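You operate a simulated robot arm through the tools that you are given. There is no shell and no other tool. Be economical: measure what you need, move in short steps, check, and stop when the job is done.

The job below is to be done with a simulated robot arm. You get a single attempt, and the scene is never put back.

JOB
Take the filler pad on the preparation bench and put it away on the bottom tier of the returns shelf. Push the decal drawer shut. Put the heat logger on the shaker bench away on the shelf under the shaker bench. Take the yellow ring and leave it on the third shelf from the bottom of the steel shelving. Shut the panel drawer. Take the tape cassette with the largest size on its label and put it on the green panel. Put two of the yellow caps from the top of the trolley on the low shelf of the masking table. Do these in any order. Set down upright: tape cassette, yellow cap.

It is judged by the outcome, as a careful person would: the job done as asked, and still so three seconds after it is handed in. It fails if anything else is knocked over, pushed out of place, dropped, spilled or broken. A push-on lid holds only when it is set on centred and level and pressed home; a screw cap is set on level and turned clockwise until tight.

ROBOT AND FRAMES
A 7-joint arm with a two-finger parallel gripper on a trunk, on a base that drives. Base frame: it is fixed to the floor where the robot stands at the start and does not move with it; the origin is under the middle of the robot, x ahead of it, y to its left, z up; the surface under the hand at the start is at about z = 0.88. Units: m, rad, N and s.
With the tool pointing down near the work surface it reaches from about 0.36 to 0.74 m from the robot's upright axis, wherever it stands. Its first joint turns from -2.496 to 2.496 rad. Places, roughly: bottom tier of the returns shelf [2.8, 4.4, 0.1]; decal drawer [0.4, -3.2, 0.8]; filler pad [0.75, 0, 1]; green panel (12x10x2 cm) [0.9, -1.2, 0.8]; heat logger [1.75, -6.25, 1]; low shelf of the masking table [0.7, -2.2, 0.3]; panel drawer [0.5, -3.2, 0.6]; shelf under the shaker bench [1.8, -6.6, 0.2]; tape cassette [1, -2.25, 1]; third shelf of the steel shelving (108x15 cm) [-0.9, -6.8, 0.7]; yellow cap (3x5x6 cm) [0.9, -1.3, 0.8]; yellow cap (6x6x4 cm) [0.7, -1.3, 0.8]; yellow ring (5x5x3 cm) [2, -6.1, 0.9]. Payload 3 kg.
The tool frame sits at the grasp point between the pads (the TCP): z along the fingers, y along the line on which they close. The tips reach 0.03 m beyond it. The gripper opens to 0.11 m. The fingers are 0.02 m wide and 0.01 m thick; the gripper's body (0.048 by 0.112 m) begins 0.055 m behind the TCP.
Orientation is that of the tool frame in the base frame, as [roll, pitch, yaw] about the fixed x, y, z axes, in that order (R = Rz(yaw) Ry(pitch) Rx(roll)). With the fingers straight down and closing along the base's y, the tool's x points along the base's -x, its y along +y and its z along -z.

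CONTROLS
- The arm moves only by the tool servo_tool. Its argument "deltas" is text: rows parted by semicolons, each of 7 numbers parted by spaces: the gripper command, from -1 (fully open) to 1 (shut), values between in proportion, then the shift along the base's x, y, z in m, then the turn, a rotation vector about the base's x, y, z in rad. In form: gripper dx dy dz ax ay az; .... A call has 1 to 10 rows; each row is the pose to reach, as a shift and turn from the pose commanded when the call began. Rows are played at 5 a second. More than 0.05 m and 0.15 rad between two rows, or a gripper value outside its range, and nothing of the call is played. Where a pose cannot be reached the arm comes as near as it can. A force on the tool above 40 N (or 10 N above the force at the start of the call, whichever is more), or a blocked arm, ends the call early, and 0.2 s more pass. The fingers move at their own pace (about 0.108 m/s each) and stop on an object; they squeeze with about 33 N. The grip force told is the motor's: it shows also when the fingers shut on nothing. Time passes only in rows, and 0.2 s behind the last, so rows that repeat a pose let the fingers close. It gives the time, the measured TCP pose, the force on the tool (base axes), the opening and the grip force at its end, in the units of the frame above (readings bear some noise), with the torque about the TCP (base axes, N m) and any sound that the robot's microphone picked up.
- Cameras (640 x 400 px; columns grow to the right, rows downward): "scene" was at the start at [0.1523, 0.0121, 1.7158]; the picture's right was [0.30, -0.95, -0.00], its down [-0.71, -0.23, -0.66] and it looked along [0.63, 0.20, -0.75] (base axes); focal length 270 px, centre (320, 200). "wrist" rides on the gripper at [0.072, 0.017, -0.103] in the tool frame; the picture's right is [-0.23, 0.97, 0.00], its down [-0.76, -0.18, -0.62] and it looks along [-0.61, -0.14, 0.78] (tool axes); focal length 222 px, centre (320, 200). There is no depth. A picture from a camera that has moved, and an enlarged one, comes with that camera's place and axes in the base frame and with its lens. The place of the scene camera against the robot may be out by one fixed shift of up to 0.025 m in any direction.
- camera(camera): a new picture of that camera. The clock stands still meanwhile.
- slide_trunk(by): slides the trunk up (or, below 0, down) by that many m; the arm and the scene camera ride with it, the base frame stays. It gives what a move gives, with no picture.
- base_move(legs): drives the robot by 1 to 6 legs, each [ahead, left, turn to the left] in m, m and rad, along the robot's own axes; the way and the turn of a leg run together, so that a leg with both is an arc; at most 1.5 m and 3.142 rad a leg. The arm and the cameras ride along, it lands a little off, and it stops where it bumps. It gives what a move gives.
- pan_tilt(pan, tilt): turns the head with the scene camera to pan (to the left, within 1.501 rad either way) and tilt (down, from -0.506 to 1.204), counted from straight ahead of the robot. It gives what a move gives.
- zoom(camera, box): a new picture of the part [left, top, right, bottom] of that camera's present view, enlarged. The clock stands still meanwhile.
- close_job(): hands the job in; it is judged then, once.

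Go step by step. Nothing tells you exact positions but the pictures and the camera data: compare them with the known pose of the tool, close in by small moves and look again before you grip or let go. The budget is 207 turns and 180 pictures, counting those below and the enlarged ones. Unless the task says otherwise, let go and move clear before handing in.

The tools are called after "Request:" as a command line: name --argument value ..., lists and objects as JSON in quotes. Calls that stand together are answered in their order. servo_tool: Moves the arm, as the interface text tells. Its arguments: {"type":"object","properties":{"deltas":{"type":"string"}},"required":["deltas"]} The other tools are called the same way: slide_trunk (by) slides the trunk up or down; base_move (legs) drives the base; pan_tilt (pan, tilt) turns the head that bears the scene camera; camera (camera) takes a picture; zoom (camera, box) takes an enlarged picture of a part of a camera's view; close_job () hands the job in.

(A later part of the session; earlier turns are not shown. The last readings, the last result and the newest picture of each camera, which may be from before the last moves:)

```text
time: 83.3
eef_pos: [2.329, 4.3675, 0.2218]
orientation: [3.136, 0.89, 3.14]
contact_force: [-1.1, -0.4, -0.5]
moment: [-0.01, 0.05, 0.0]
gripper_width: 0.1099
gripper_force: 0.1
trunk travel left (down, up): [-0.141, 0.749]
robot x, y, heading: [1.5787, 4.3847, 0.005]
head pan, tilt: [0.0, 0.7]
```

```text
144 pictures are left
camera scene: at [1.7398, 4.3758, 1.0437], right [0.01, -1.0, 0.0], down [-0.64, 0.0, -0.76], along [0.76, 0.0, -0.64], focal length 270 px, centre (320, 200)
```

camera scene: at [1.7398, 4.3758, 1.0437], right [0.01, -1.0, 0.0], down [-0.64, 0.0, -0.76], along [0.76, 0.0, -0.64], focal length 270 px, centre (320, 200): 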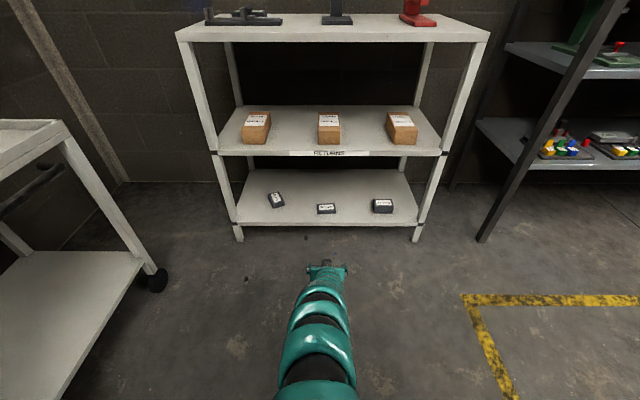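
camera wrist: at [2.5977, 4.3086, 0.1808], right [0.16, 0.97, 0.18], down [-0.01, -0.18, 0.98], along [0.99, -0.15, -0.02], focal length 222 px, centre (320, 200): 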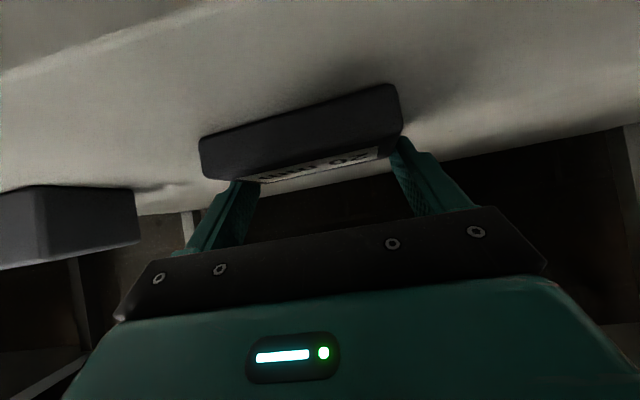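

The neighbour pad is back and the filler pad is stored. I raise the trunk, drive back out and strafe right toward the trolley.

Request:
slide_trunk --by 0.4

Request:
slide_trunk --by 0.3

Request:
base_move --legs '[[-1.5, 0, 0], [-0.65, 0, 0], [0, -1.45, 0], [0, -1.45, 0], [0, -1.45, 0], [0, -1.35, 0]]'

Request:
camera --camera "scene"

```text
time: 87.2
eef_pos: [2.3278, 4.3686, 0.622]
orientation: [3.137, 0.889, -3.141]
contact_force: [0.5, -0.2, 0.0]
moment: [0.02, -0.03, 0.01]
gripper_width: 0.1103
gripper_force: 0.0
trunk travel left (down, up): [-0.541, 0.349]
robot x, y, heading: [1.5781, 4.386, 0.005]
head pan, tilt: [0.0, 0.7]
```

```text
time: 90.2
eef_pos: [2.3275, 4.3673, 0.9232]
orientation: [3.137, 0.891, 3.139]
contact_force: [0.1, 0.2, -0.7]
moment: [-0.02, -0.01, 0.02]
gripper_width: 0.11
gripper_force: 0.1
trunk travel left (down, up): [-0.841, 0.049]
robot x, y, heading: [1.5769, 4.3877, 0.009]
head pan, tilt: [0.0, 0.7]
```

```text
time: 127.0
eef_pos: [0.3306, -1.2856, 0.9231]
orientation: [3.137, 0.89, 3.134]
contact_force: [-0.8, 0.8, 0.6]
moment: [0.01, -0.01, -0.03]
gripper_width: 0.1098
gripper_force: 0.2
trunk travel left (down, up): [-0.841, 0.049]
robot x, y, heading: [-0.4229, -1.2619, 0.0]
head pan, tilt: [0.0, 0.7]
```

```text
143 pictures are left
camera scene: at [-0.2572, -1.2726, 1.7437], right [0.0, -1.0, 0.0], down [-0.64, 0.0, -0.76], along [0.76, 0.0, -0.64], focal length 270 px, centre (320, 200)
```

scene: 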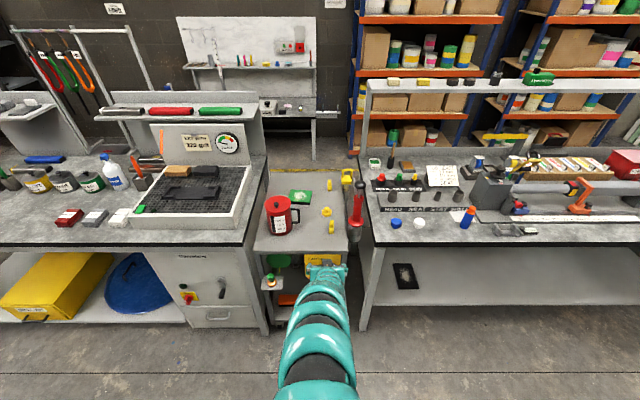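

I see the trolley between the two benches, with red can, green panel and yellow caps; the masking table is to its right with cassettes. I zoom on both.

Request:
zoom --camera "scene" --box '[240, 150, 400, 250]'

Request:
zoom --camera "scene" --box '[360, 130, 560, 255]'

Request:
zoom --camera "scene" --box '[360, 230, 640, 400]'

```text
4.00 times, centred on (320, 200) of scene
camera zoom: at [-0.2572, -1.2726, 1.7437], right [0.0, -1.0, 0.0], down [-0.64, 0.0, -0.76], along [0.76, 0.0, -0.64], focal length 1081 px, centre (320, 200)
```

zoom: 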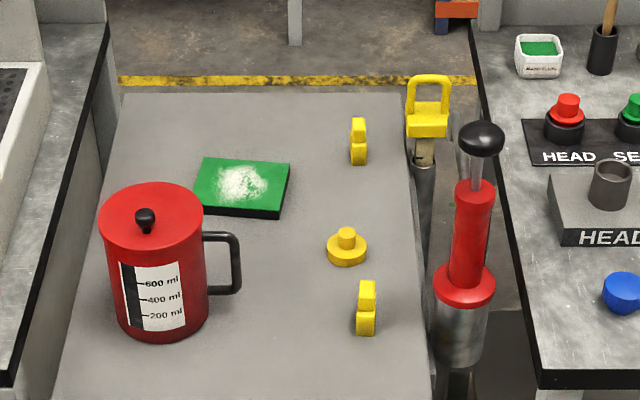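

```text
3.20 times, centred on (460, 192) of scene
camera zoom: at [-0.2572, -1.2726, 1.7437], right [0.0, -1.0, 0.0], down [-0.64, 0.0, -0.76], along [0.76, 0.0, -0.64], focal length 865 px, centre (-128, 224)
```

zoom: 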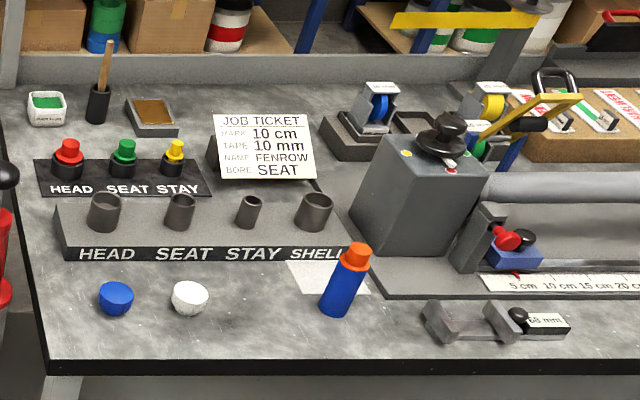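

```text
2.29 times, centred on (500, 315) of scene
camera zoom: at [-0.2572, -1.2726, 1.7437], right [0.0, -1.0, 0.0], down [-0.64, 0.0, -0.76], along [0.76, 0.0, -0.64], focal length 618 px, centre (-91, -63)
```

zoom: 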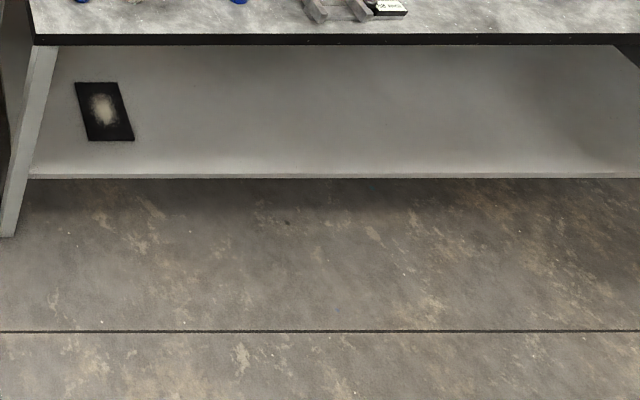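

Three yellow caps stand on the trolley: a round one at ≈(0.755,-1.29) and narrow ones at ≈(0.648,-1.31) and ≈(0.987,-1.31). I approach the near one for a wrist view.

Request:
base_move --legs '[[0.2, -0.025, 0]]'

Request:
camera --camera "wrist"

Request:
pan_tilt --pan 0 --tilt 0.9

Request:
zoom --camera "scene" --box '[240, 100, 400, 200]'

```text
time: 128.6
eef_pos: [0.5273, -1.3068, 0.9222]
orientation: [3.135, 0.888, 3.135]
contact_force: [0.4, 0.6, -0.2]
moment: [0.01, 0.02, -0.03]
gripper_width: 0.1097
gripper_force: 0.0
trunk travel left (down, up): [-0.841, 0.049]
robot x, y, heading: [-0.221, -1.2859, -0.002]
head pan, tilt: [0.0, 0.7]
```

```text
139 pictures are left
camera wrist: at [0.4014, -1.2892, 0.9312], right [0.15, 0.97, 0.18], down [0.0, -0.18, 0.98], along [0.99, -0.14, -0.02], focal length 222 px, centre (320, 200)
```

wrist: 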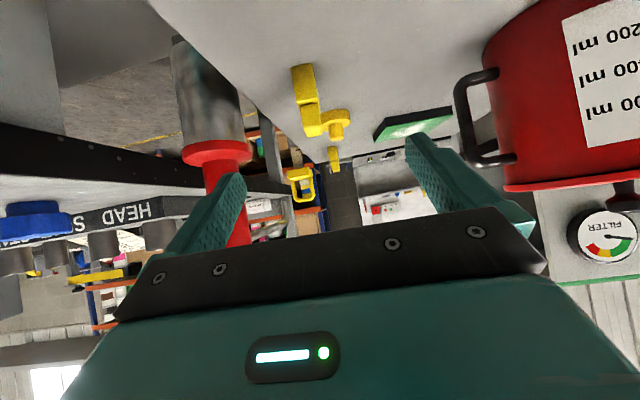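

```text
time: 129.4
eef_pos: [0.5279, -1.3069, 0.923]
orientation: [3.138, 0.89, 3.136]
contact_force: [0.4, -0.3, -0.4]
moment: [0.01, 0.01, 0.02]
gripper_width: 0.11
gripper_force: 0.0
trunk travel left (down, up): [-0.841, 0.049]
robot x, y, heading: [-0.2234, -1.2866, 0.003]
head pan, tilt: [0.0, 0.901]
```

```text
4.00 times, centred on (320, 150) of scene
camera zoom: at [-0.0704, -1.2962, 1.7277], right [0.0, -1.0, 0.0], down [-0.78, 0.0, -0.62], along [0.62, 0.0, -0.78], focal length 1081 px, centre (320, 400)
```

zoom: 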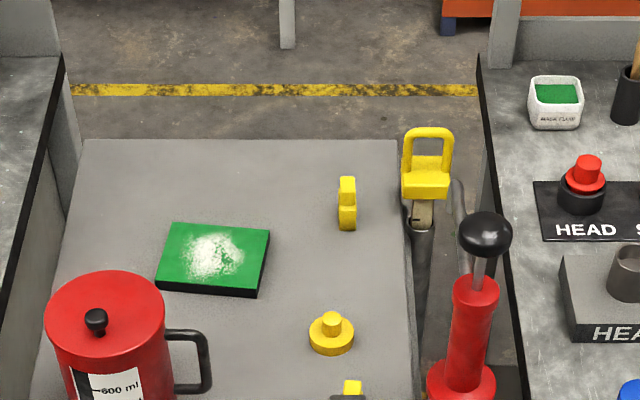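

Request:
zoom --camera "wrist" --box '[240, 40, 400, 190]'

```text
2.67 times, centred on (320, 115) of wrist
camera zoom: at [0.4006, -1.2891, 0.932], right [0.14, 0.97, 0.18], down [-0.01, -0.18, 0.98], along [0.99, -0.14, -0.02], focal length 592 px, centre (320, 427)
```

zoom: 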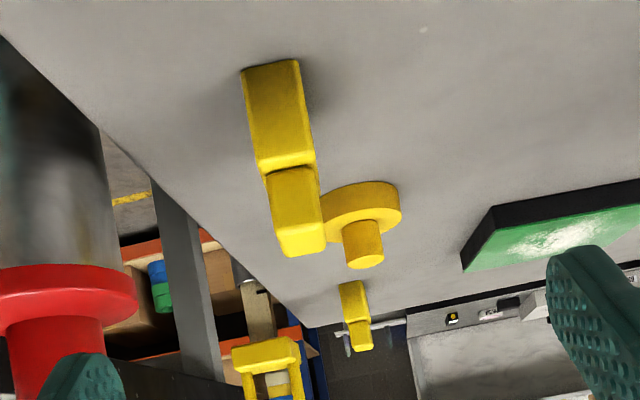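

The near cap stands at about x 0.62–0.66, y −1.314 on a top at z≈0.79. I move over it with the base and check before lowering.

Request:
base_move --legs '[[0.115, -0.007, 0]]'

Request:
servo_tool --deltas "-0.4 0 0 0 0 0 0; -0.4 0 0 -0.02 0 0 0; -0.4 0 0 -0.03 0 0 0"

Request:
camera --camera "wrist"

```text
time: 130.6
eef_pos: [0.6459, -1.312, 0.9206]
orientation: [3.136, 0.887, 3.136]
contact_force: [-0.4, 0.2, -0.8]
moment: [0.01, 0.01, 0.01]
gripper_width: 0.1101
gripper_force: 0.0
trunk travel left (down, up): [-0.841, 0.049]
robot x, y, heading: [-0.1039, -1.2922, 0.001]
head pan, tilt: [0.0, 0.901]
```

```text
time: 131.4
eef_pos: [0.6448, -1.3125, 0.8944]
orientation: [3.135, 0.89, 3.137]
contact_force: [-0.9, 0.0, -0.6]
moment: [0.01, -0.04, 0.03]
gripper_width: 0.077
gripper_force: 0.1
trunk travel left (down, up): [-0.841, 0.049]
robot x, y, heading: [-0.1036, -1.2911, 0.003]
head pan, tilt: [0.0, 0.901]
```

```text
136 pictures are left
camera wrist: at [0.5175, -1.2947, 0.9029], right [0.14, 0.97, 0.18], down [-0.01, -0.18, 0.98], along [0.99, -0.14, -0.02], focal length 222 px, centre (320, 200)
```

wrist: 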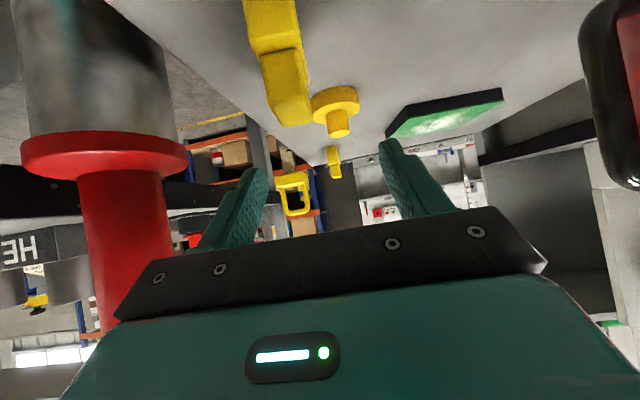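

The cap is a stepped block, centred between the fingers. I lower 6 cm and close.

Request:
slide_trunk --by -0.062

Request:
camera --camera "wrist"

Request:
servo_tool --deltas "1 0 0 0 0 0 0; 1 0 0 0 0 0 0; 1 0 0 0 0 0 0; 1 0 0 0 0 0 0"

Request:
camera --camera "wrist"

```text
time: 132.4
eef_pos: [0.6436, -1.3115, 0.8321]
orientation: [3.135, 0.89, 3.136]
contact_force: [0.1, 0.2, -0.2]
moment: [0.01, -0.01, 0.0]
gripper_width: 0.077
gripper_force: 0.1
trunk travel left (down, up): [-0.779, 0.111]
robot x, y, heading: [-0.1041, -1.291, 0.005]
head pan, tilt: [0.0, 0.901]
```

```text
135 pictures are left
camera wrist: at [0.5178, -1.295, 0.8411], right [0.14, 0.97, 0.18], down [-0.01, -0.18, 0.98], along [0.99, -0.14, -0.02], focal length 222 px, centre (320, 200)
```

wrist: 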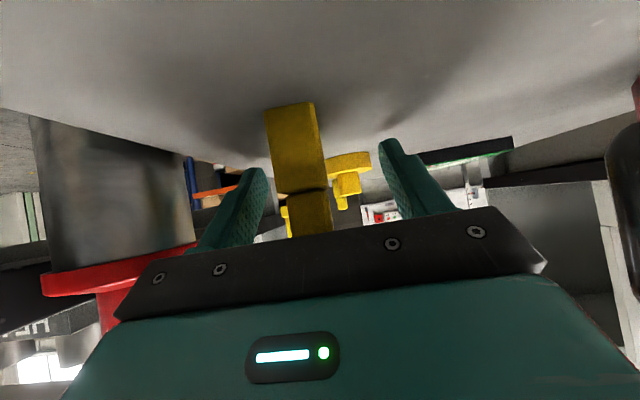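

```text
time: 133.4
eef_pos: [0.644, -1.3125, 0.8312]
orientation: [3.136, 0.89, 3.138]
contact_force: [-0.6, 1.0, 0.9]
moment: [0.02, 0.07, 0.0]
gripper_width: 0.0203
gripper_force: 32.6
trunk travel left (down, up): [-0.779, 0.111]
robot x, y, heading: [-0.1075, -1.2938, 0.005]
head pan, tilt: [0.0, 0.901]
```

```text
134 pictures are left
camera wrist: at [0.5178, -1.2951, 0.841], right [0.14, 0.97, 0.18], down [-0.01, -0.18, 0.98], along [0.99, -0.14, -0.02], focal length 222 px, centre (320, 200)
```

wrist: 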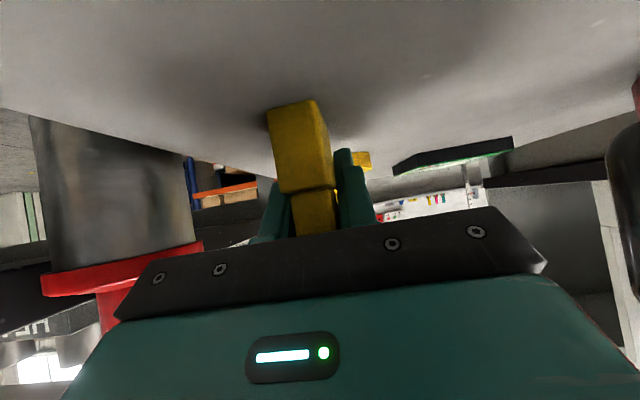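

The cap is gripped. I lift, back off, strafe to the masking table, lower, and look at the low shelf.

Request:
slide_trunk --by 0.1

Request:
base_move --legs '[[-0.4, 0, 0], [0, -0.84, 0]]'

Request:
slide_trunk --by -0.4

Request:
slide_trunk --by -0.14

Request:
camera --camera "wrist"

Request:
camera --camera "scene"

```text
time: 134.8
eef_pos: [0.6455, -1.3123, 0.932]
orientation: [3.135, 0.891, 3.136]
contact_force: [-0.3, 0.2, -0.5]
moment: [0.03, 0.01, -0.03]
gripper_width: 0.0203
gripper_force: 32.8
trunk travel left (down, up): [-0.879, 0.011]
robot x, y, heading: [-0.1057, -1.2945, 0.005]
head pan, tilt: [0.0, 0.901]
```

```text
time: 141.3
eef_pos: [0.2539, -2.1395, 0.9326]
orientation: [3.137, 0.89, -3.121]
contact_force: [-0.4, 0.0, -0.8]
moment: [0.02, 0.02, -0.03]
gripper_width: 0.0199
gripper_force: 32.7
trunk travel left (down, up): [-0.879, 0.011]
robot x, y, heading: [-0.4982, -2.1354, 0.028]
head pan, tilt: [0.0, 0.901]
```

```text
time: 145.2
eef_pos: [0.2546, -2.1393, 0.5337]
orientation: [3.136, 0.891, -3.121]
contact_force: [-0.5, 0.2, 0.3]
moment: [0.0, -0.03, 0.01]
gripper_width: 0.0203
gripper_force: 33.1
trunk travel left (down, up): [-0.479, 0.411]
robot x, y, heading: [-0.495, -2.1389, 0.025]
head pan, tilt: [0.0, 0.901]
```

```text
time: 146.8
eef_pos: [0.2532, -2.1395, 0.3925]
orientation: [3.137, 0.89, -3.121]
contact_force: [0.9, 0.1, 0.1]
moment: [0.02, 0.01, -0.02]
gripper_width: 0.0202
gripper_force: 32.8
trunk travel left (down, up): [-0.339, 0.551]
robot x, y, heading: [-0.4954, -2.1349, 0.032]
head pan, tilt: [0.0, 0.901]
```

```text
133 pictures are left
camera wrist: at [0.1271, -2.1251, 0.4011], right [0.12, 0.98, 0.18], down [0.0, -0.18, 0.98], along [0.99, -0.12, -0.02], focal length 222 px, centre (320, 200)
```

wrist: 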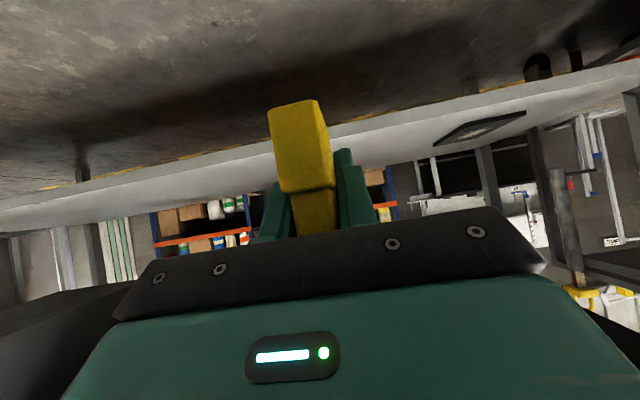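

```text
132 pictures are left
camera scene: at [-0.3434, -2.1444, 1.2256], right [0.03, -1.0, 0.0], down [-0.78, -0.02, -0.62], along [0.62, 0.02, -0.78], focal length 270 px, centre (320, 200)
```

scene: 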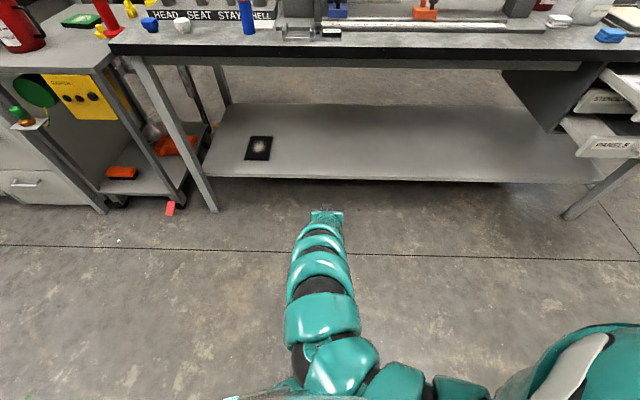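

Shelf top is at z≈0.28, front edge x≈0.52. I drive in to TCP x≈0.66.

Request:
base_move --legs '[[0.4, -0.01, -0.03]]'

Request:
slide_trunk --by -0.05

Request:
camera --camera "wrist"

Request:
camera --camera "scene"

```text
time: 149.3
eef_pos: [0.648, -2.1709, 0.392]
orientation: [3.136, 0.891, 3.128]
contact_force: [-0.3, 0.0, -0.3]
moment: [0.01, 0.02, 0.0]
gripper_width: 0.02
gripper_force: 33.5
trunk travel left (down, up): [-0.339, 0.551]
robot x, y, heading: [-0.1008, -2.1414, -0.005]
head pan, tilt: [0.0, 0.901]
```

```text
time: 150.2
eef_pos: [0.6485, -2.1719, 0.3426]
orientation: [3.136, 0.889, 3.129]
contact_force: [-0.9, -0.2, -0.8]
moment: [-0.02, 0.03, 0.0]
gripper_width: 0.02
gripper_force: 33.2
trunk travel left (down, up): [-0.289, 0.601]
robot x, y, heading: [-0.1007, -2.1426, -0.003]
head pan, tilt: [0.0, 0.901]
```

```text
131 pictures are left
camera wrist: at [0.5219, -2.1527, 0.351], right [0.15, 0.97, 0.18], down [-0.01, -0.18, 0.98], along [0.99, -0.15, -0.02], focal length 222 px, centre (320, 200)
```

wrist: 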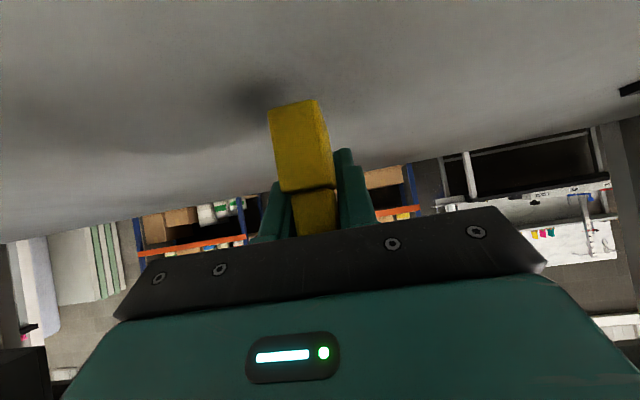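

```text
130 pictures are left
camera scene: at [0.0514, -2.1557, 1.1756], right [-0.01, -1.0, 0.0], down [-0.78, 0.01, -0.62], along [0.62, 0.0, -0.78], focal length 270 px, centre (320, 200)
```

scene: 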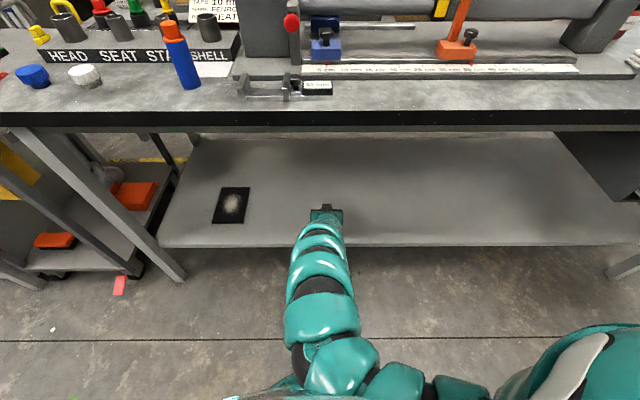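

Just above the shelf. I lower in small steps, reading force.

Request:
servo_tool --deltas "1 0 0 -0.006 0 0 0; 1 0 0 -0.012 0 0 0; 1 0 0 -0.015 0 0 0; 1 0 0 -0.015 0 0 0"

Request:
camera --camera "wrist"

```text
time: 151.2
eef_pos: [0.6484, -2.1707, 0.3264]
orientation: [3.136, 0.889, 3.126]
contact_force: [0.2, 0.1, -0.6]
moment: [-0.01, 0.0, 0.01]
gripper_width: 0.0203
gripper_force: 32.9
trunk travel left (down, up): [-0.289, 0.601]
robot x, y, heading: [-0.1021, -2.1447, -0.006]
head pan, tilt: [0.0, 0.901]
```

```text
129 pictures are left
camera wrist: at [0.5219, -2.1527, 0.336], right [0.15, 0.97, 0.18], down [-0.01, -0.18, 0.98], along [0.99, -0.15, -0.02], focal length 222 px, centre (320, 200)
```

wrist: 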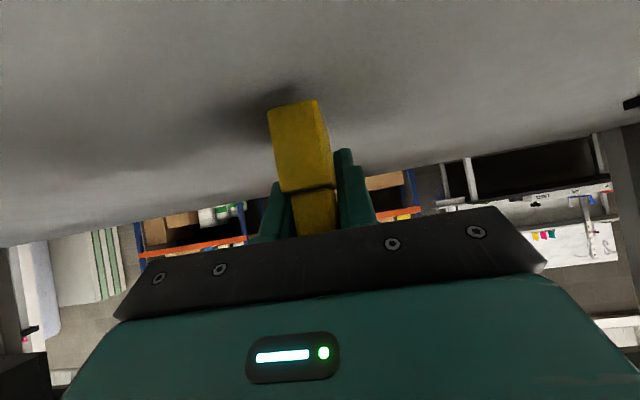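

Nearly touching; a few millimetres more in 2 mm steps.

Request:
servo_tool --deltas "1 0 0 -0.002 0 0 0; 1 0 0 -0.004 0 0 0; 1 0 0 -0.005 0 0 0"

Request:
servo_tool --deltas "1 0 0 -0.002 0 0 0; 1 0 0 -0.003 0 0 0; 1 0 0 -0.004 0 0 0; 1 0 0 -0.005 0 0 0"

Request:
camera --camera "wrist"

```text
time: 152.0
eef_pos: [0.6495, -2.17, 0.3228]
orientation: [3.136, 0.892, 3.126]
contact_force: [-0.2, 0.0, 0.2]
moment: [0.01, -0.02, -0.03]
gripper_width: 0.0201
gripper_force: 33.2
trunk travel left (down, up): [-0.289, 0.601]
robot x, y, heading: [-0.1065, -2.1403, -0.01]
head pan, tilt: [0.0, 0.901]
```

```text
time: 153.0
eef_pos: [0.6486, -2.1727, 0.3178]
orientation: [3.138, 0.889, 3.129]
contact_force: [0.4, 0.3, 0.5]
moment: [0.01, 0.02, 0.0]
gripper_width: 0.0201
gripper_force: 32.7
trunk travel left (down, up): [-0.289, 0.601]
robot x, y, heading: [-0.1011, -2.1423, -0.006]
head pan, tilt: [0.0, 0.901]
```

```text
128 pictures are left
camera wrist: at [0.5218, -2.1538, 0.3261], right [0.15, 0.97, 0.18], down [-0.01, -0.18, 0.98], along [0.99, -0.15, -0.02], focal length 222 px, centre (320, 200)
```

wrist: 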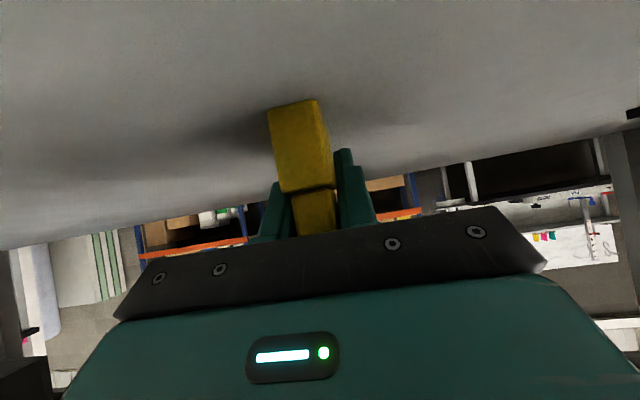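

Request:
servo_tool --deltas "1 0 0 -0.002 0 0 0; 1 0 0 -0.003 0 0 0; 1 0 0 -0.004 0 0 0"

Request:
servo_tool --deltas "1 0 0 -0.002 0 0 0; 1 0 0 -0.003 0 0 0; 1 0 0 -0.004 0 0 0"

Request:
zoom --camera "wrist" --box '[220, 60, 380, 160]'

```text
time: 153.8
eef_pos: [0.6505, -2.1719, 0.3169]
orientation: [3.135, 0.894, 3.124]
contact_force: [-5.1, -5.4, 26.2]
moment: [-0.08, 0.61, 0.09]
gripper_width: 0.0202
gripper_force: 32.7
trunk travel left (down, up): [-0.289, 0.601]
robot x, y, heading: [-0.1041, -2.1432, -0.007]
head pan, tilt: [0.0, 0.901]
```

```text
time: 154.6
eef_pos: [0.6496, -2.1706, 0.3131]
orientation: [3.135, 0.897, 3.126]
contact_force: [1.9, -4.8, 29.5]
moment: [-0.07, 0.13, 0.12]
gripper_width: 0.02
gripper_force: 33.0
trunk travel left (down, up): [-0.289, 0.601]
robot x, y, heading: [-0.1006, -2.1426, -0.01]
head pan, tilt: [0.0, 0.901]
```

```text
4.00 times, centred on (300, 110) of wrist
camera zoom: at [0.5233, -2.1523, 0.3214], right [0.15, 0.97, 0.18], down [-0.01, -0.18, 0.98], along [0.99, -0.15, -0.01], focal length 888 px, centre (400, 560)
```

zoom: 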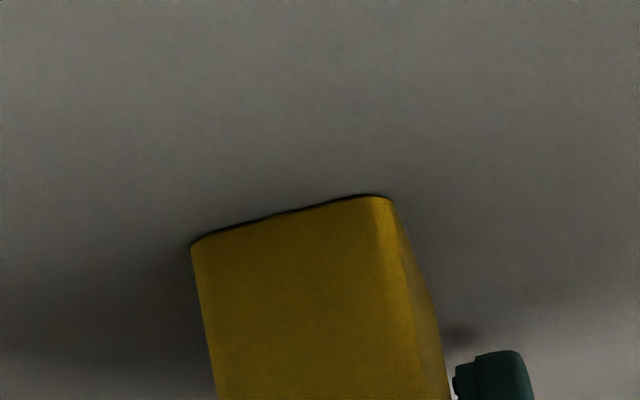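

Firm contact. I release and back straight out with the base.

Request:
servo_tool --deltas "1 0 0 0.003 0 0 0; 0 0 0 0.003 0 0 0; -0.4 0 0 0.003 0 0 0; -0.4 0 0 0.003 0 0 0"

Request:
base_move --legs '[[-0.35, 0, 0]]'

Request:
camera --camera "scene"

Request:
camera --camera "wrist"

```text
time: 155.6
eef_pos: [0.6478, -2.1738, 0.311]
orientation: [3.138, 0.891, 3.126]
contact_force: [-8.1, 3.3, 9.3]
moment: [-0.31, 0.04, -0.28]
gripper_width: 0.0753
gripper_force: 0.0
trunk travel left (down, up): [-0.289, 0.601]
robot x, y, heading: [-0.1041, -2.1415, -0.004]
head pan, tilt: [0.0, 0.901]
```

```text
time: 157.9
eef_pos: [0.2989, -2.169, 0.3114]
orientation: [3.137, 0.891, 3.13]
contact_force: [0.2, -0.4, 0.2]
moment: [-0.02, 0.03, 0.0]
gripper_width: 0.0768
gripper_force: 0.0
trunk travel left (down, up): [-0.289, 0.601]
robot x, y, heading: [-0.4525, -2.1409, -0.005]
head pan, tilt: [0.0, 0.901]
```

```text
126 pictures are left
camera scene: at [-0.2974, -2.1532, 1.1756], right [-0.01, -1.0, 0.0], down [-0.78, 0.0, -0.62], along [0.62, 0.0, -0.78], focal length 270 px, centre (320, 200)
```

scene: 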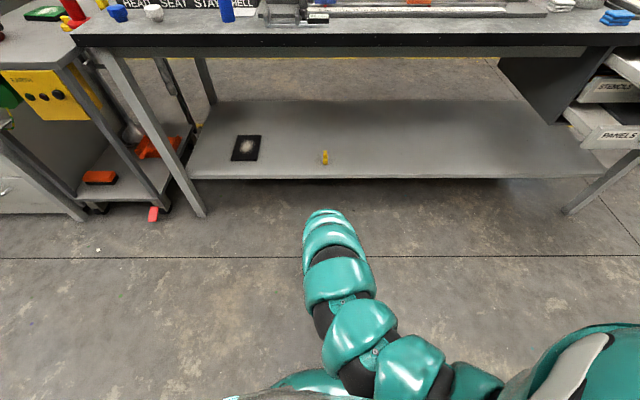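

```text
125 pictures are left
camera wrist: at [0.1728, -2.15, 0.3206], right [0.15, 0.97, 0.18], down [-0.01, -0.18, 0.98], along [0.99, -0.15, -0.02], focal length 222 px, centre (320, 200)
```

wrist: 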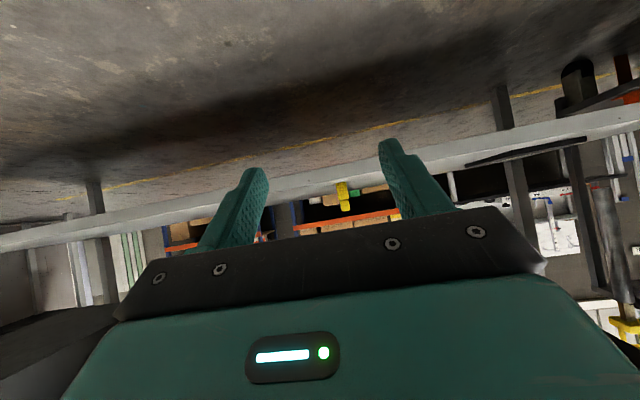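

First cap stands upright on the low shelf. Back up to the trolley for the round cap at ≈(0.755, −1.29).

Request:
slide_trunk --by 0.4

Request:
slide_trunk --by 0.2

Request:
base_move --legs '[[0, 0.875, 0.005], [0.34, 0, 0]]'

Request:
camera --camera "wrist"

Request:
zoom --camera "scene" --box '[240, 100, 400, 200]'

```text
time: 161.7
eef_pos: [0.2991, -2.1687, 0.7123]
orientation: [3.136, 0.889, 3.129]
contact_force: [0.9, 0.1, 0.2]
moment: [0.01, 0.03, -0.01]
gripper_width: 0.0769
gripper_force: 0.1
trunk travel left (down, up): [-0.689, 0.201]
robot x, y, heading: [-0.4496, -2.1408, -0.006]
head pan, tilt: [0.0, 0.901]
```

```text
time: 163.9
eef_pos: [0.2994, -2.1697, 0.9115]
orientation: [3.137, 0.89, 3.128]
contact_force: [0.5, -0.2, -0.4]
moment: [-0.01, -0.01, -0.02]
gripper_width: 0.0772
gripper_force: 0.0
trunk travel left (down, up): [-0.889, 0.001]
robot x, y, heading: [-0.4485, -2.1415, -0.006]
head pan, tilt: [0.0, 0.901]
```

```text
time: 170.3
eef_pos: [0.6363, -1.2967, 0.9103]
orientation: [3.136, 0.89, 3.141]
contact_force: [0.0, 0.7, 0.3]
moment: [0.03, 0.0, -0.03]
gripper_width: 0.0769
gripper_force: 0.0
trunk travel left (down, up): [-0.889, 0.001]
robot x, y, heading: [-0.1129, -1.2768, 0.012]
head pan, tilt: [0.0, 0.901]
```

```text
124 pictures are left
camera wrist: at [0.51, -1.2797, 0.9203], right [0.14, 0.97, 0.18], down [0.0, -0.18, 0.98], along [0.99, -0.14, -0.02], focal length 222 px, centre (320, 200)
```

wrist: 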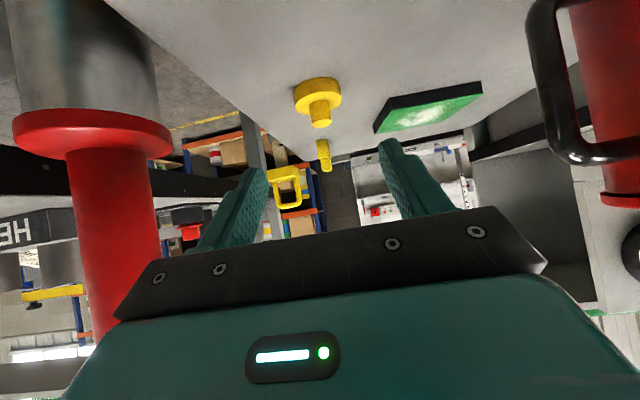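

```text
4.00 times, centred on (320, 150) of scene
camera zoom: at [0.0402, -1.2889, 1.7755], right [0.01, -1.0, 0.0], down [-0.78, -0.01, -0.62], along [0.62, 0.0, -0.78], focal length 1081 px, centre (320, 400)
```

zoom: 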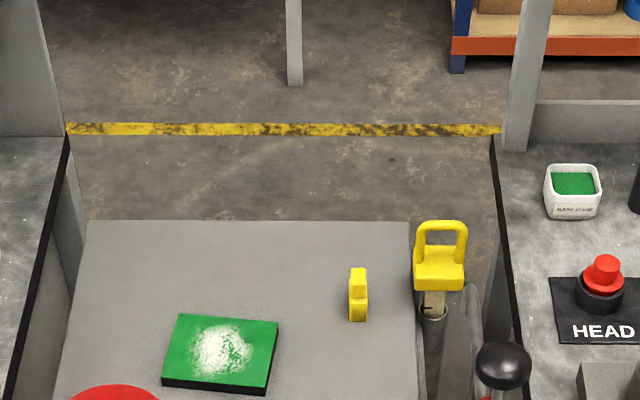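

Round cap centre ≈(0.752, −1.295). I'll grip its stem: move in 0.104 m, check, then lower.

Request:
base_move --legs '[[0.105, 0.001, -0.008]]'

Request:
slide_trunk --by -0.05

Request:
camera --camera "wrist"

```text
time: 171.4
eef_pos: [0.7423, -1.3004, 0.9115]
orientation: [3.136, 0.891, 3.133]
contact_force: [0.1, -0.5, -0.1]
moment: [0.0, -0.01, 0.0]
gripper_width: 0.077
gripper_force: 0.0
trunk travel left (down, up): [-0.889, 0.001]
robot x, y, heading: [-0.0097, -1.2759, -0.003]
head pan, tilt: [0.0, 0.901]
```

```text
time: 172.4
eef_pos: [0.7425, -1.3001, 0.8614]
orientation: [3.137, 0.891, 3.135]
contact_force: [-0.2, -0.7, -0.6]
moment: [-0.01, -0.03, 0.0]
gripper_width: 0.0769
gripper_force: 0.1
trunk travel left (down, up): [-0.839, 0.051]
robot x, y, heading: [-0.0056, -1.2781, -0.0]
head pan, tilt: [0.0, 0.901]
```

```text
122 pictures are left
camera wrist: at [0.6158, -1.2824, 0.8707], right [0.15, 0.97, 0.18], down [-0.01, -0.18, 0.98], along [0.99, -0.14, -0.02], focal length 222 px, centre (320, 200)
```

wrist: 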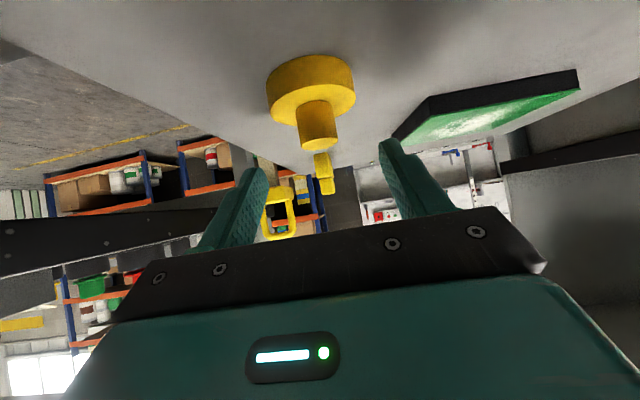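

Stem is centred; I lower to z≈0.844, nudge 4 mm left, and close.

Request:
servo_tool --deltas "-0.4 0 0.004 -0.008 0 0 0; -0.4 0 0.004 -0.017 0 0 0; -0.4 0 0.004 -0.017 0 0 0; 1 0 0.004 -0.017 0 0 0; 1 0 0.004 -0.017 0 0 0; 1 0 0.004 -0.017 0 0 0; 1 0 0.004 -0.017 0 0 0"

Request:
camera --camera "wrist"

```text
time: 174.0
eef_pos: [0.7429, -1.2962, 0.844]
orientation: [3.137, 0.89, 3.135]
contact_force: [0.5, -0.6, -0.4]
moment: [0.01, 0.0, -0.01]
gripper_width: 0.02
gripper_force: 32.8
trunk travel left (down, up): [-0.839, 0.051]
robot x, y, heading: [-0.0084, -1.2769, 0.002]
head pan, tilt: [0.0, 0.901]
```

```text
121 pictures are left
camera wrist: at [0.6156, -1.2782, 0.8536], right [0.15, 0.97, 0.18], down [-0.01, -0.18, 0.98], along [0.99, -0.14, -0.02], focal length 222 px, centre (320, 200)
```

wrist: 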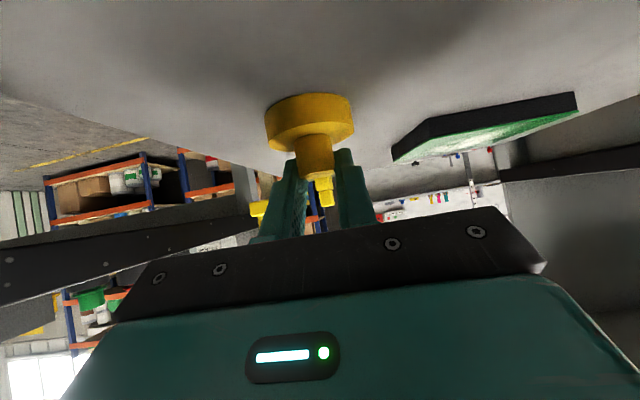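

Gripped. Lift, back off, strafe, lower, then drive in to the shelf at y≈−2.30.

Request:
slide_trunk --by 0.05

Request:
base_move --legs '[[-0.49, 0, 0], [0, -1.0, -0.01]]'

Request:
slide_trunk --by -0.4

Request:
slide_trunk --by -0.115

Request:
camera --camera "scene"

Request:
camera --camera "wrist"

```text
time: 174.9
eef_pos: [0.7427, -1.2967, 0.895]
orientation: [3.137, 0.889, 3.136]
contact_force: [-0.6, 0.4, -0.5]
moment: [0.01, 0.0, 0.01]
gripper_width: 0.02
gripper_force: 32.7
trunk travel left (down, up): [-0.889, 0.001]
robot x, y, heading: [-0.0095, -1.2791, 0.004]
head pan, tilt: [0.0, 0.901]
```

```text
time: 182.6
eef_pos: [0.246, -2.3234, 0.8946]
orientation: [3.136, 0.889, 3.106]
contact_force: [-0.3, -0.1, 0.1]
moment: [-0.05, -0.03, -0.03]
gripper_width: 0.0198
gripper_force: 32.9
trunk travel left (down, up): [-0.889, 0.001]
robot x, y, heading: [-0.5024, -2.2832, -0.027]
head pan, tilt: [0.0, 0.901]
```

```text
time: 186.4
eef_pos: [0.2452, -2.3233, 0.4948]
orientation: [3.136, 0.891, 3.106]
contact_force: [0.9, -0.2, -0.3]
moment: [0.01, -0.02, 0.01]
gripper_width: 0.0198
gripper_force: 32.9
trunk travel left (down, up): [-0.489, 0.401]
robot x, y, heading: [-0.5026, -2.2846, -0.024]
head pan, tilt: [0.0, 0.901]
```

```text
time: 187.9
eef_pos: [0.2454, -2.3226, 0.3795]
orientation: [3.137, 0.891, 3.105]
contact_force: [0.5, 0.1, -0.5]
moment: [0.02, 0.02, 0.02]
gripper_width: 0.02
gripper_force: 32.6
trunk travel left (down, up): [-0.374, 0.516]
robot x, y, heading: [-0.506, -2.2816, -0.026]
head pan, tilt: [0.0, 0.901]
```

```text
120 pictures are left
camera scene: at [-0.3508, -2.2994, 1.2606], right [-0.03, -1.0, 0.0], down [-0.78, 0.02, -0.62], along [0.62, -0.02, -0.78], focal length 270 px, centre (320, 200)
```

scene: 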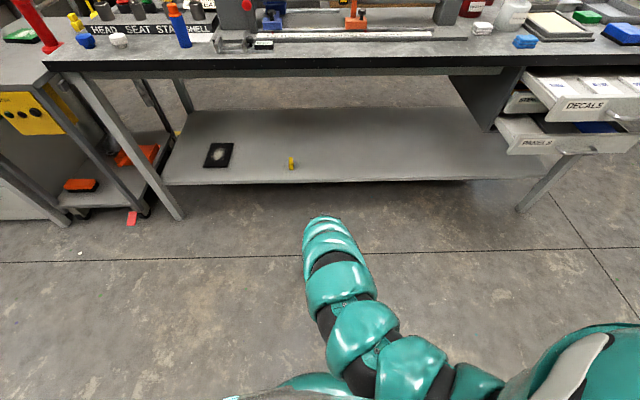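

```text
119 pictures are left
camera wrist: at [0.1193, -2.3018, 0.3887], right [0.17, 0.97, 0.18], down [-0.01, -0.18, 0.98], along [0.98, -0.17, -0.02], focal length 222 px, centre (320, 200)
```

wrist: 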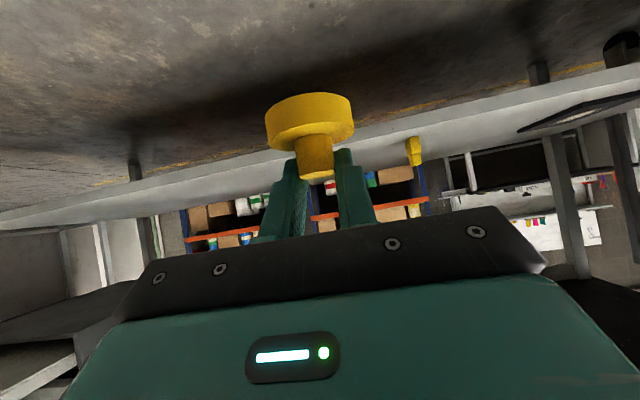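

Both drawers (DECALS, PANELS) are visible open at the right. I drive in and lower gently.

Request:
base_move --legs '[[0.4, 0, 0.026]]'

Request:
servo_tool --deltas "1 0 0 -0.02 0 0 0; 1 0 0 -0.04 0 0 0; 1 0 0 -0.045 0 0 0; 1 0 0 -0.048 0 0 0; 1 0 0 -0.048 0 0 0"

Request:
camera --camera "wrist"

```text
time: 190.3
eef_pos: [0.6432, -2.3151, 0.3789]
orientation: [3.136, 0.891, 3.128]
contact_force: [0.6, 0.1, -0.4]
moment: [-0.05, -0.01, -0.02]
gripper_width: 0.0199
gripper_force: 33.1
trunk travel left (down, up): [-0.374, 0.516]
robot x, y, heading: [-0.1049, -2.2914, -0.009]
head pan, tilt: [0.0, 0.901]
```

```text
time: 191.5
eef_pos: [0.6435, -2.3155, 0.3304]
orientation: [3.137, 0.89, 3.128]
contact_force: [-0.4, 0.9, -0.1]
moment: [-0.01, -0.04, 0.03]
gripper_width: 0.0201
gripper_force: 32.9
trunk travel left (down, up): [-0.374, 0.516]
robot x, y, heading: [-0.109, -2.2889, -0.007]
head pan, tilt: [0.0, 0.901]
```

```text
118 pictures are left
camera wrist: at [0.5173, -2.296, 0.3396], right [0.15, 0.97, 0.18], down [-0.01, -0.18, 0.98], along [0.99, -0.15, -0.02], focal length 222 px, centre (320, 200)
```

wrist: 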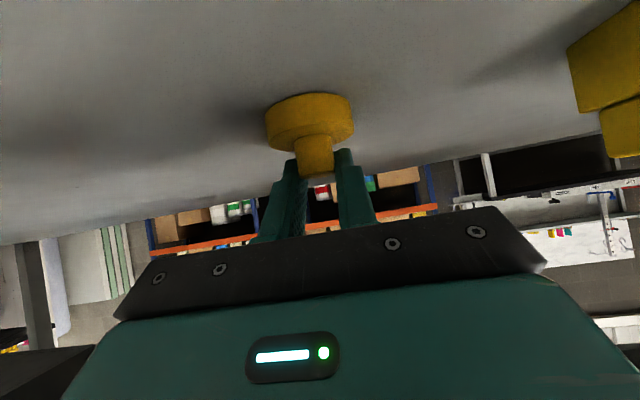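

Request:
servo_tool --deltas "1 0 0 -0.001 0 0 0; 1 0 0 -0.002 0 0 0; 1 0 0 -0.003 0 0 0; 1 0 0 -0.003 0 0 0"

Request:
servo_tool --deltas "1 0 0 -0.001 0 0 0; 1 0 0 -0.002 0 0 0; 1 0 0 -0.002 0 0 0"

```text
time: 192.5
eef_pos: [0.6433, -2.3139, 0.3295]
orientation: [3.137, 0.891, 3.128]
contact_force: [0.4, 1.4, 3.6]
moment: [-0.02, -0.04, 0.03]
gripper_width: 0.0199
gripper_force: 32.9
trunk travel left (down, up): [-0.374, 0.516]
robot x, y, heading: [-0.1088, -2.289, -0.005]
head pan, tilt: [0.0, 0.901]
```

```text
time: 193.3
eef_pos: [0.6447, -2.3152, 0.3302]
orientation: [3.136, 0.894, 3.126]
contact_force: [4.0, 4.5, 13.5]
moment: [0.0, -0.1, 0.05]
gripper_width: 0.0199
gripper_force: 32.9
trunk travel left (down, up): [-0.374, 0.516]
robot x, y, heading: [-0.1071, -2.2915, 0.0]
head pan, tilt: [0.0, 0.901]
```

Contact. Release, ease up and back out, then check.

Request:
servo_tool --deltas "1 0 0 0.003 0 0 0; 0 0 0 0.003 0 0 0; -0.4 0 0 0.003 0 0 0; -0.4 0 0 0.003 0 0 0"

Request:
base_move --legs '[[-0.4, 0, 0]]'

Request:
zoom --camera "scene" --box '[160, 80, 480, 280]'

Request:
pan_tilt --pan -0.4 --tilt 0.6

Request:
camera --camera "scene"

```text
time: 194.3
eef_pos: [0.6436, -2.3151, 0.331]
orientation: [3.135, 0.891, 3.127]
contact_force: [-0.3, -1.4, 0.2]
moment: [0.01, 0.01, -0.02]
gripper_width: 0.077
gripper_force: 0.1
trunk travel left (down, up): [-0.374, 0.516]
robot x, y, heading: [-0.109, -2.294, -0.008]
head pan, tilt: [0.0, 0.901]
```

```text
time: 196.9
eef_pos: [0.2336, -2.3171, 0.33]
orientation: [3.135, 0.889, 3.119]
contact_force: [-0.2, -0.5, 0.1]
moment: [0.0, 0.01, 0.0]
gripper_width: 0.0773
gripper_force: 0.0
trunk travel left (down, up): [-0.374, 0.516]
robot x, y, heading: [-0.517, -2.2841, -0.01]
head pan, tilt: [0.0, 0.901]
```

```text
2.00 times, centred on (320, 180) of scene
camera zoom: at [-0.363, -2.2997, 1.2606], right [-0.01, -1.0, 0.0], down [-0.78, 0.01, -0.62], along [0.62, -0.01, -0.78], focal length 541 px, centre (320, 240)
```

zoom: 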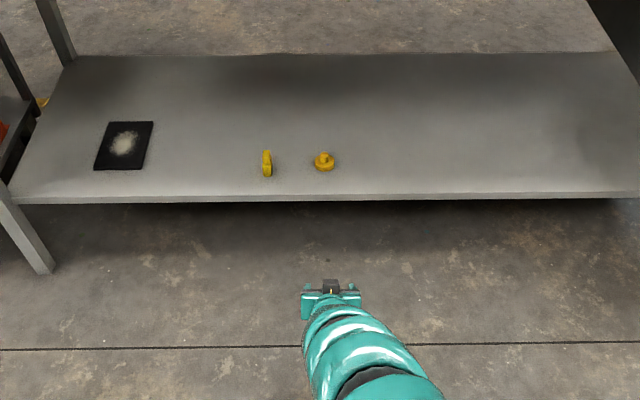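

```text
time: 197.8
eef_pos: [0.2338, -2.3166, 0.3313]
orientation: [3.139, 0.891, 3.121]
contact_force: [-0.1, -0.1, -0.1]
moment: [-0.04, 0.02, 0.03]
gripper_width: 0.0768
gripper_force: 0.0
trunk travel left (down, up): [-0.374, 0.516]
robot x, y, heading: [-0.5167, -2.2864, -0.018]
head pan, tilt: [-0.4, 0.6]
```

```text
116 pictures are left
camera scene: at [-0.3576, -2.3341, 1.2853], right [-0.4, -0.92, 0.0], down [-0.52, 0.23, -0.82], along [0.76, -0.33, -0.57], focal length 270 px, centre (320, 200)
```

scene: 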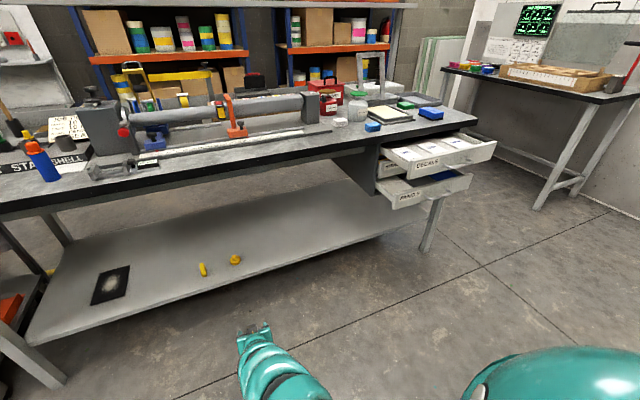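

Both caps stand upright on the low shelf. Now I zoom on the drawers and the cassettes.

Request:
zoom --camera "scene" --box '[340, 80, 520, 230]'

Request:
slide_trunk --by 0.4

Request:
pan_tilt --pan 0.0 --tilt 0.55

Request:
zoom --camera "scene" --box '[160, 120, 480, 320]'

```text
2.67 times, centred on (430, 155) of scene
camera zoom: at [-0.3576, -2.3341, 1.2853], right [-0.4, -0.92, 0.0], down [-0.52, 0.23, -0.82], along [0.76, -0.33, -0.57], focal length 721 px, centre (27, 320)
```

zoom: 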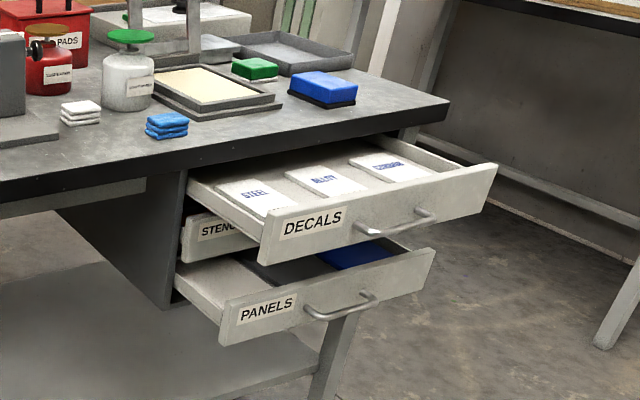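

```text
time: 201.6
eef_pos: [0.2334, -2.3175, 0.73]
orientation: [3.136, 0.891, 3.119]
contact_force: [0.6, -0.5, 0.3]
moment: [0.03, 0.0, 0.01]
gripper_width: 0.0768
gripper_force: 0.1
trunk travel left (down, up): [-0.774, 0.116]
robot x, y, heading: [-0.5176, -2.2825, -0.015]
head pan, tilt: [-0.4, 0.6]
```

```text
time: 202.4
eef_pos: [0.2332, -2.3157, 0.7306]
orientation: [3.136, 0.89, 3.118]
contact_force: [-0.5, 0.5, 0.4]
moment: [-0.01, -0.03, 0.01]
gripper_width: 0.0769
gripper_force: 0.1
trunk travel left (down, up): [-0.774, 0.116]
robot x, y, heading: [-0.5176, -2.283, -0.012]
head pan, tilt: [0.0, 0.55]
```

```text
2.00 times, centred on (320, 220) of scene
camera zoom: at [-0.3486, -2.3, 1.6899], right [-0.02, -1.0, 0.0], down [-0.52, 0.01, -0.85], along [0.85, -0.01, -0.52], focal length 541 px, centre (320, 160)
```

zoom: 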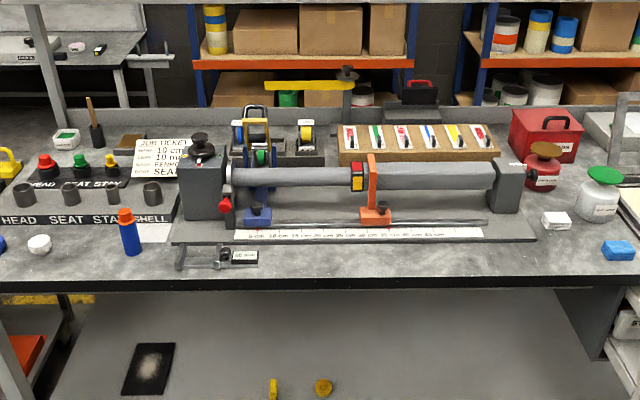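

Request:
zoom --camera "scene" --box '[260, 155, 340, 215]'

Request:
slide_trunk --by 0.11

Request:
base_move --legs '[[0.3, -0.12, 0.015]]'

Request:
pan_tilt --pan 0.1 --tilt 0.75

Request:
camera --camera "scene"

```text
6.67 times, centred on (300, 185) of scene
camera zoom: at [-0.3486, -2.3, 1.6899], right [-0.02, -1.0, 0.0], down [-0.52, 0.01, -0.85], along [0.85, -0.01, -0.52], focal length 1802 px, centre (453, 300)
```

zoom: 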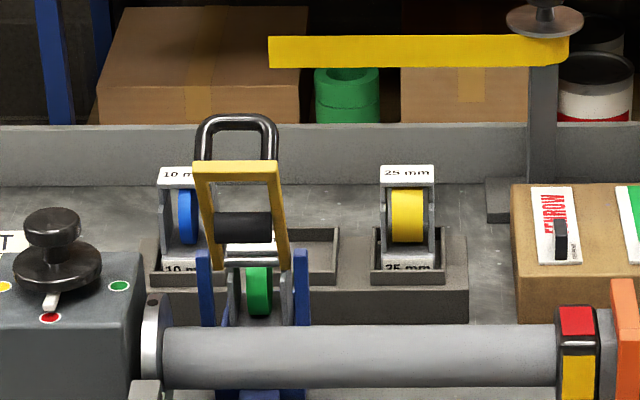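

```text
time: 203.9
eef_pos: [0.2323, -2.3166, 0.8401]
orientation: [3.136, 0.891, 3.119]
contact_force: [-0.6, 0.1, -0.3]
moment: [-0.01, -0.02, 0.0]
gripper_width: 0.077
gripper_force: 0.1
trunk travel left (down, up): [-0.884, 0.006]
robot x, y, heading: [-0.5151, -2.2874, -0.015]
head pan, tilt: [0.0, 0.55]
```

```text
time: 205.8
eef_pos: [0.4838, -2.4048, 0.829]
orientation: [3.138, 0.861, -3.138]
contact_force: [0.8, -0.6, 0.5]
moment: [0.01, -0.04, 0.0]
gripper_width: 0.0769
gripper_force: 0.2
trunk travel left (down, up): [-0.884, 0.006]
robot x, y, heading: [-0.2597, -2.3885, 0.008]
head pan, tilt: [0.0, 0.55]
stopped in leg 1: the force on the tool passed its limit at 60 N (the readings are from after the stop); the commanded pose is now the measured one
```

```text
time: 206.5
eef_pos: [0.4827, -2.4032, 0.8303]
orientation: [3.139, 0.862, -3.135]
contact_force: [-0.3, -0.1, 0.1]
moment: [-0.06, 0.01, -0.02]
gripper_width: 0.0769
gripper_force: 0.0
trunk travel left (down, up): [-0.884, 0.006]
robot x, y, heading: [-0.2569, -2.3899, 0.005]
head pan, tilt: [0.099, 0.75]
```

```text
112 pictures are left
camera scene: at [-0.0972, -2.393, 1.7826], right [0.11, -0.99, 0.0], down [-0.68, -0.07, -0.73], along [0.73, 0.08, -0.68], focal length 270 px, centre (320, 200)
```

scene: 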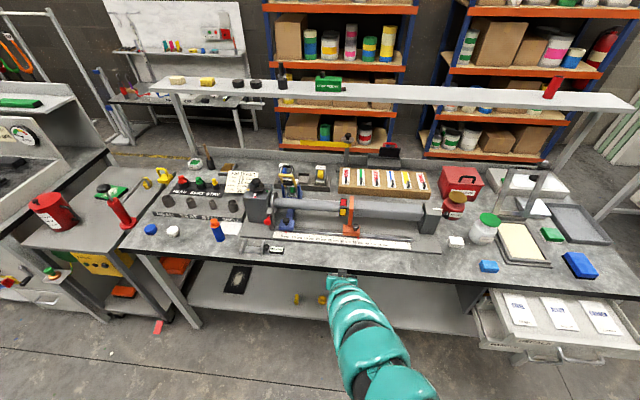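

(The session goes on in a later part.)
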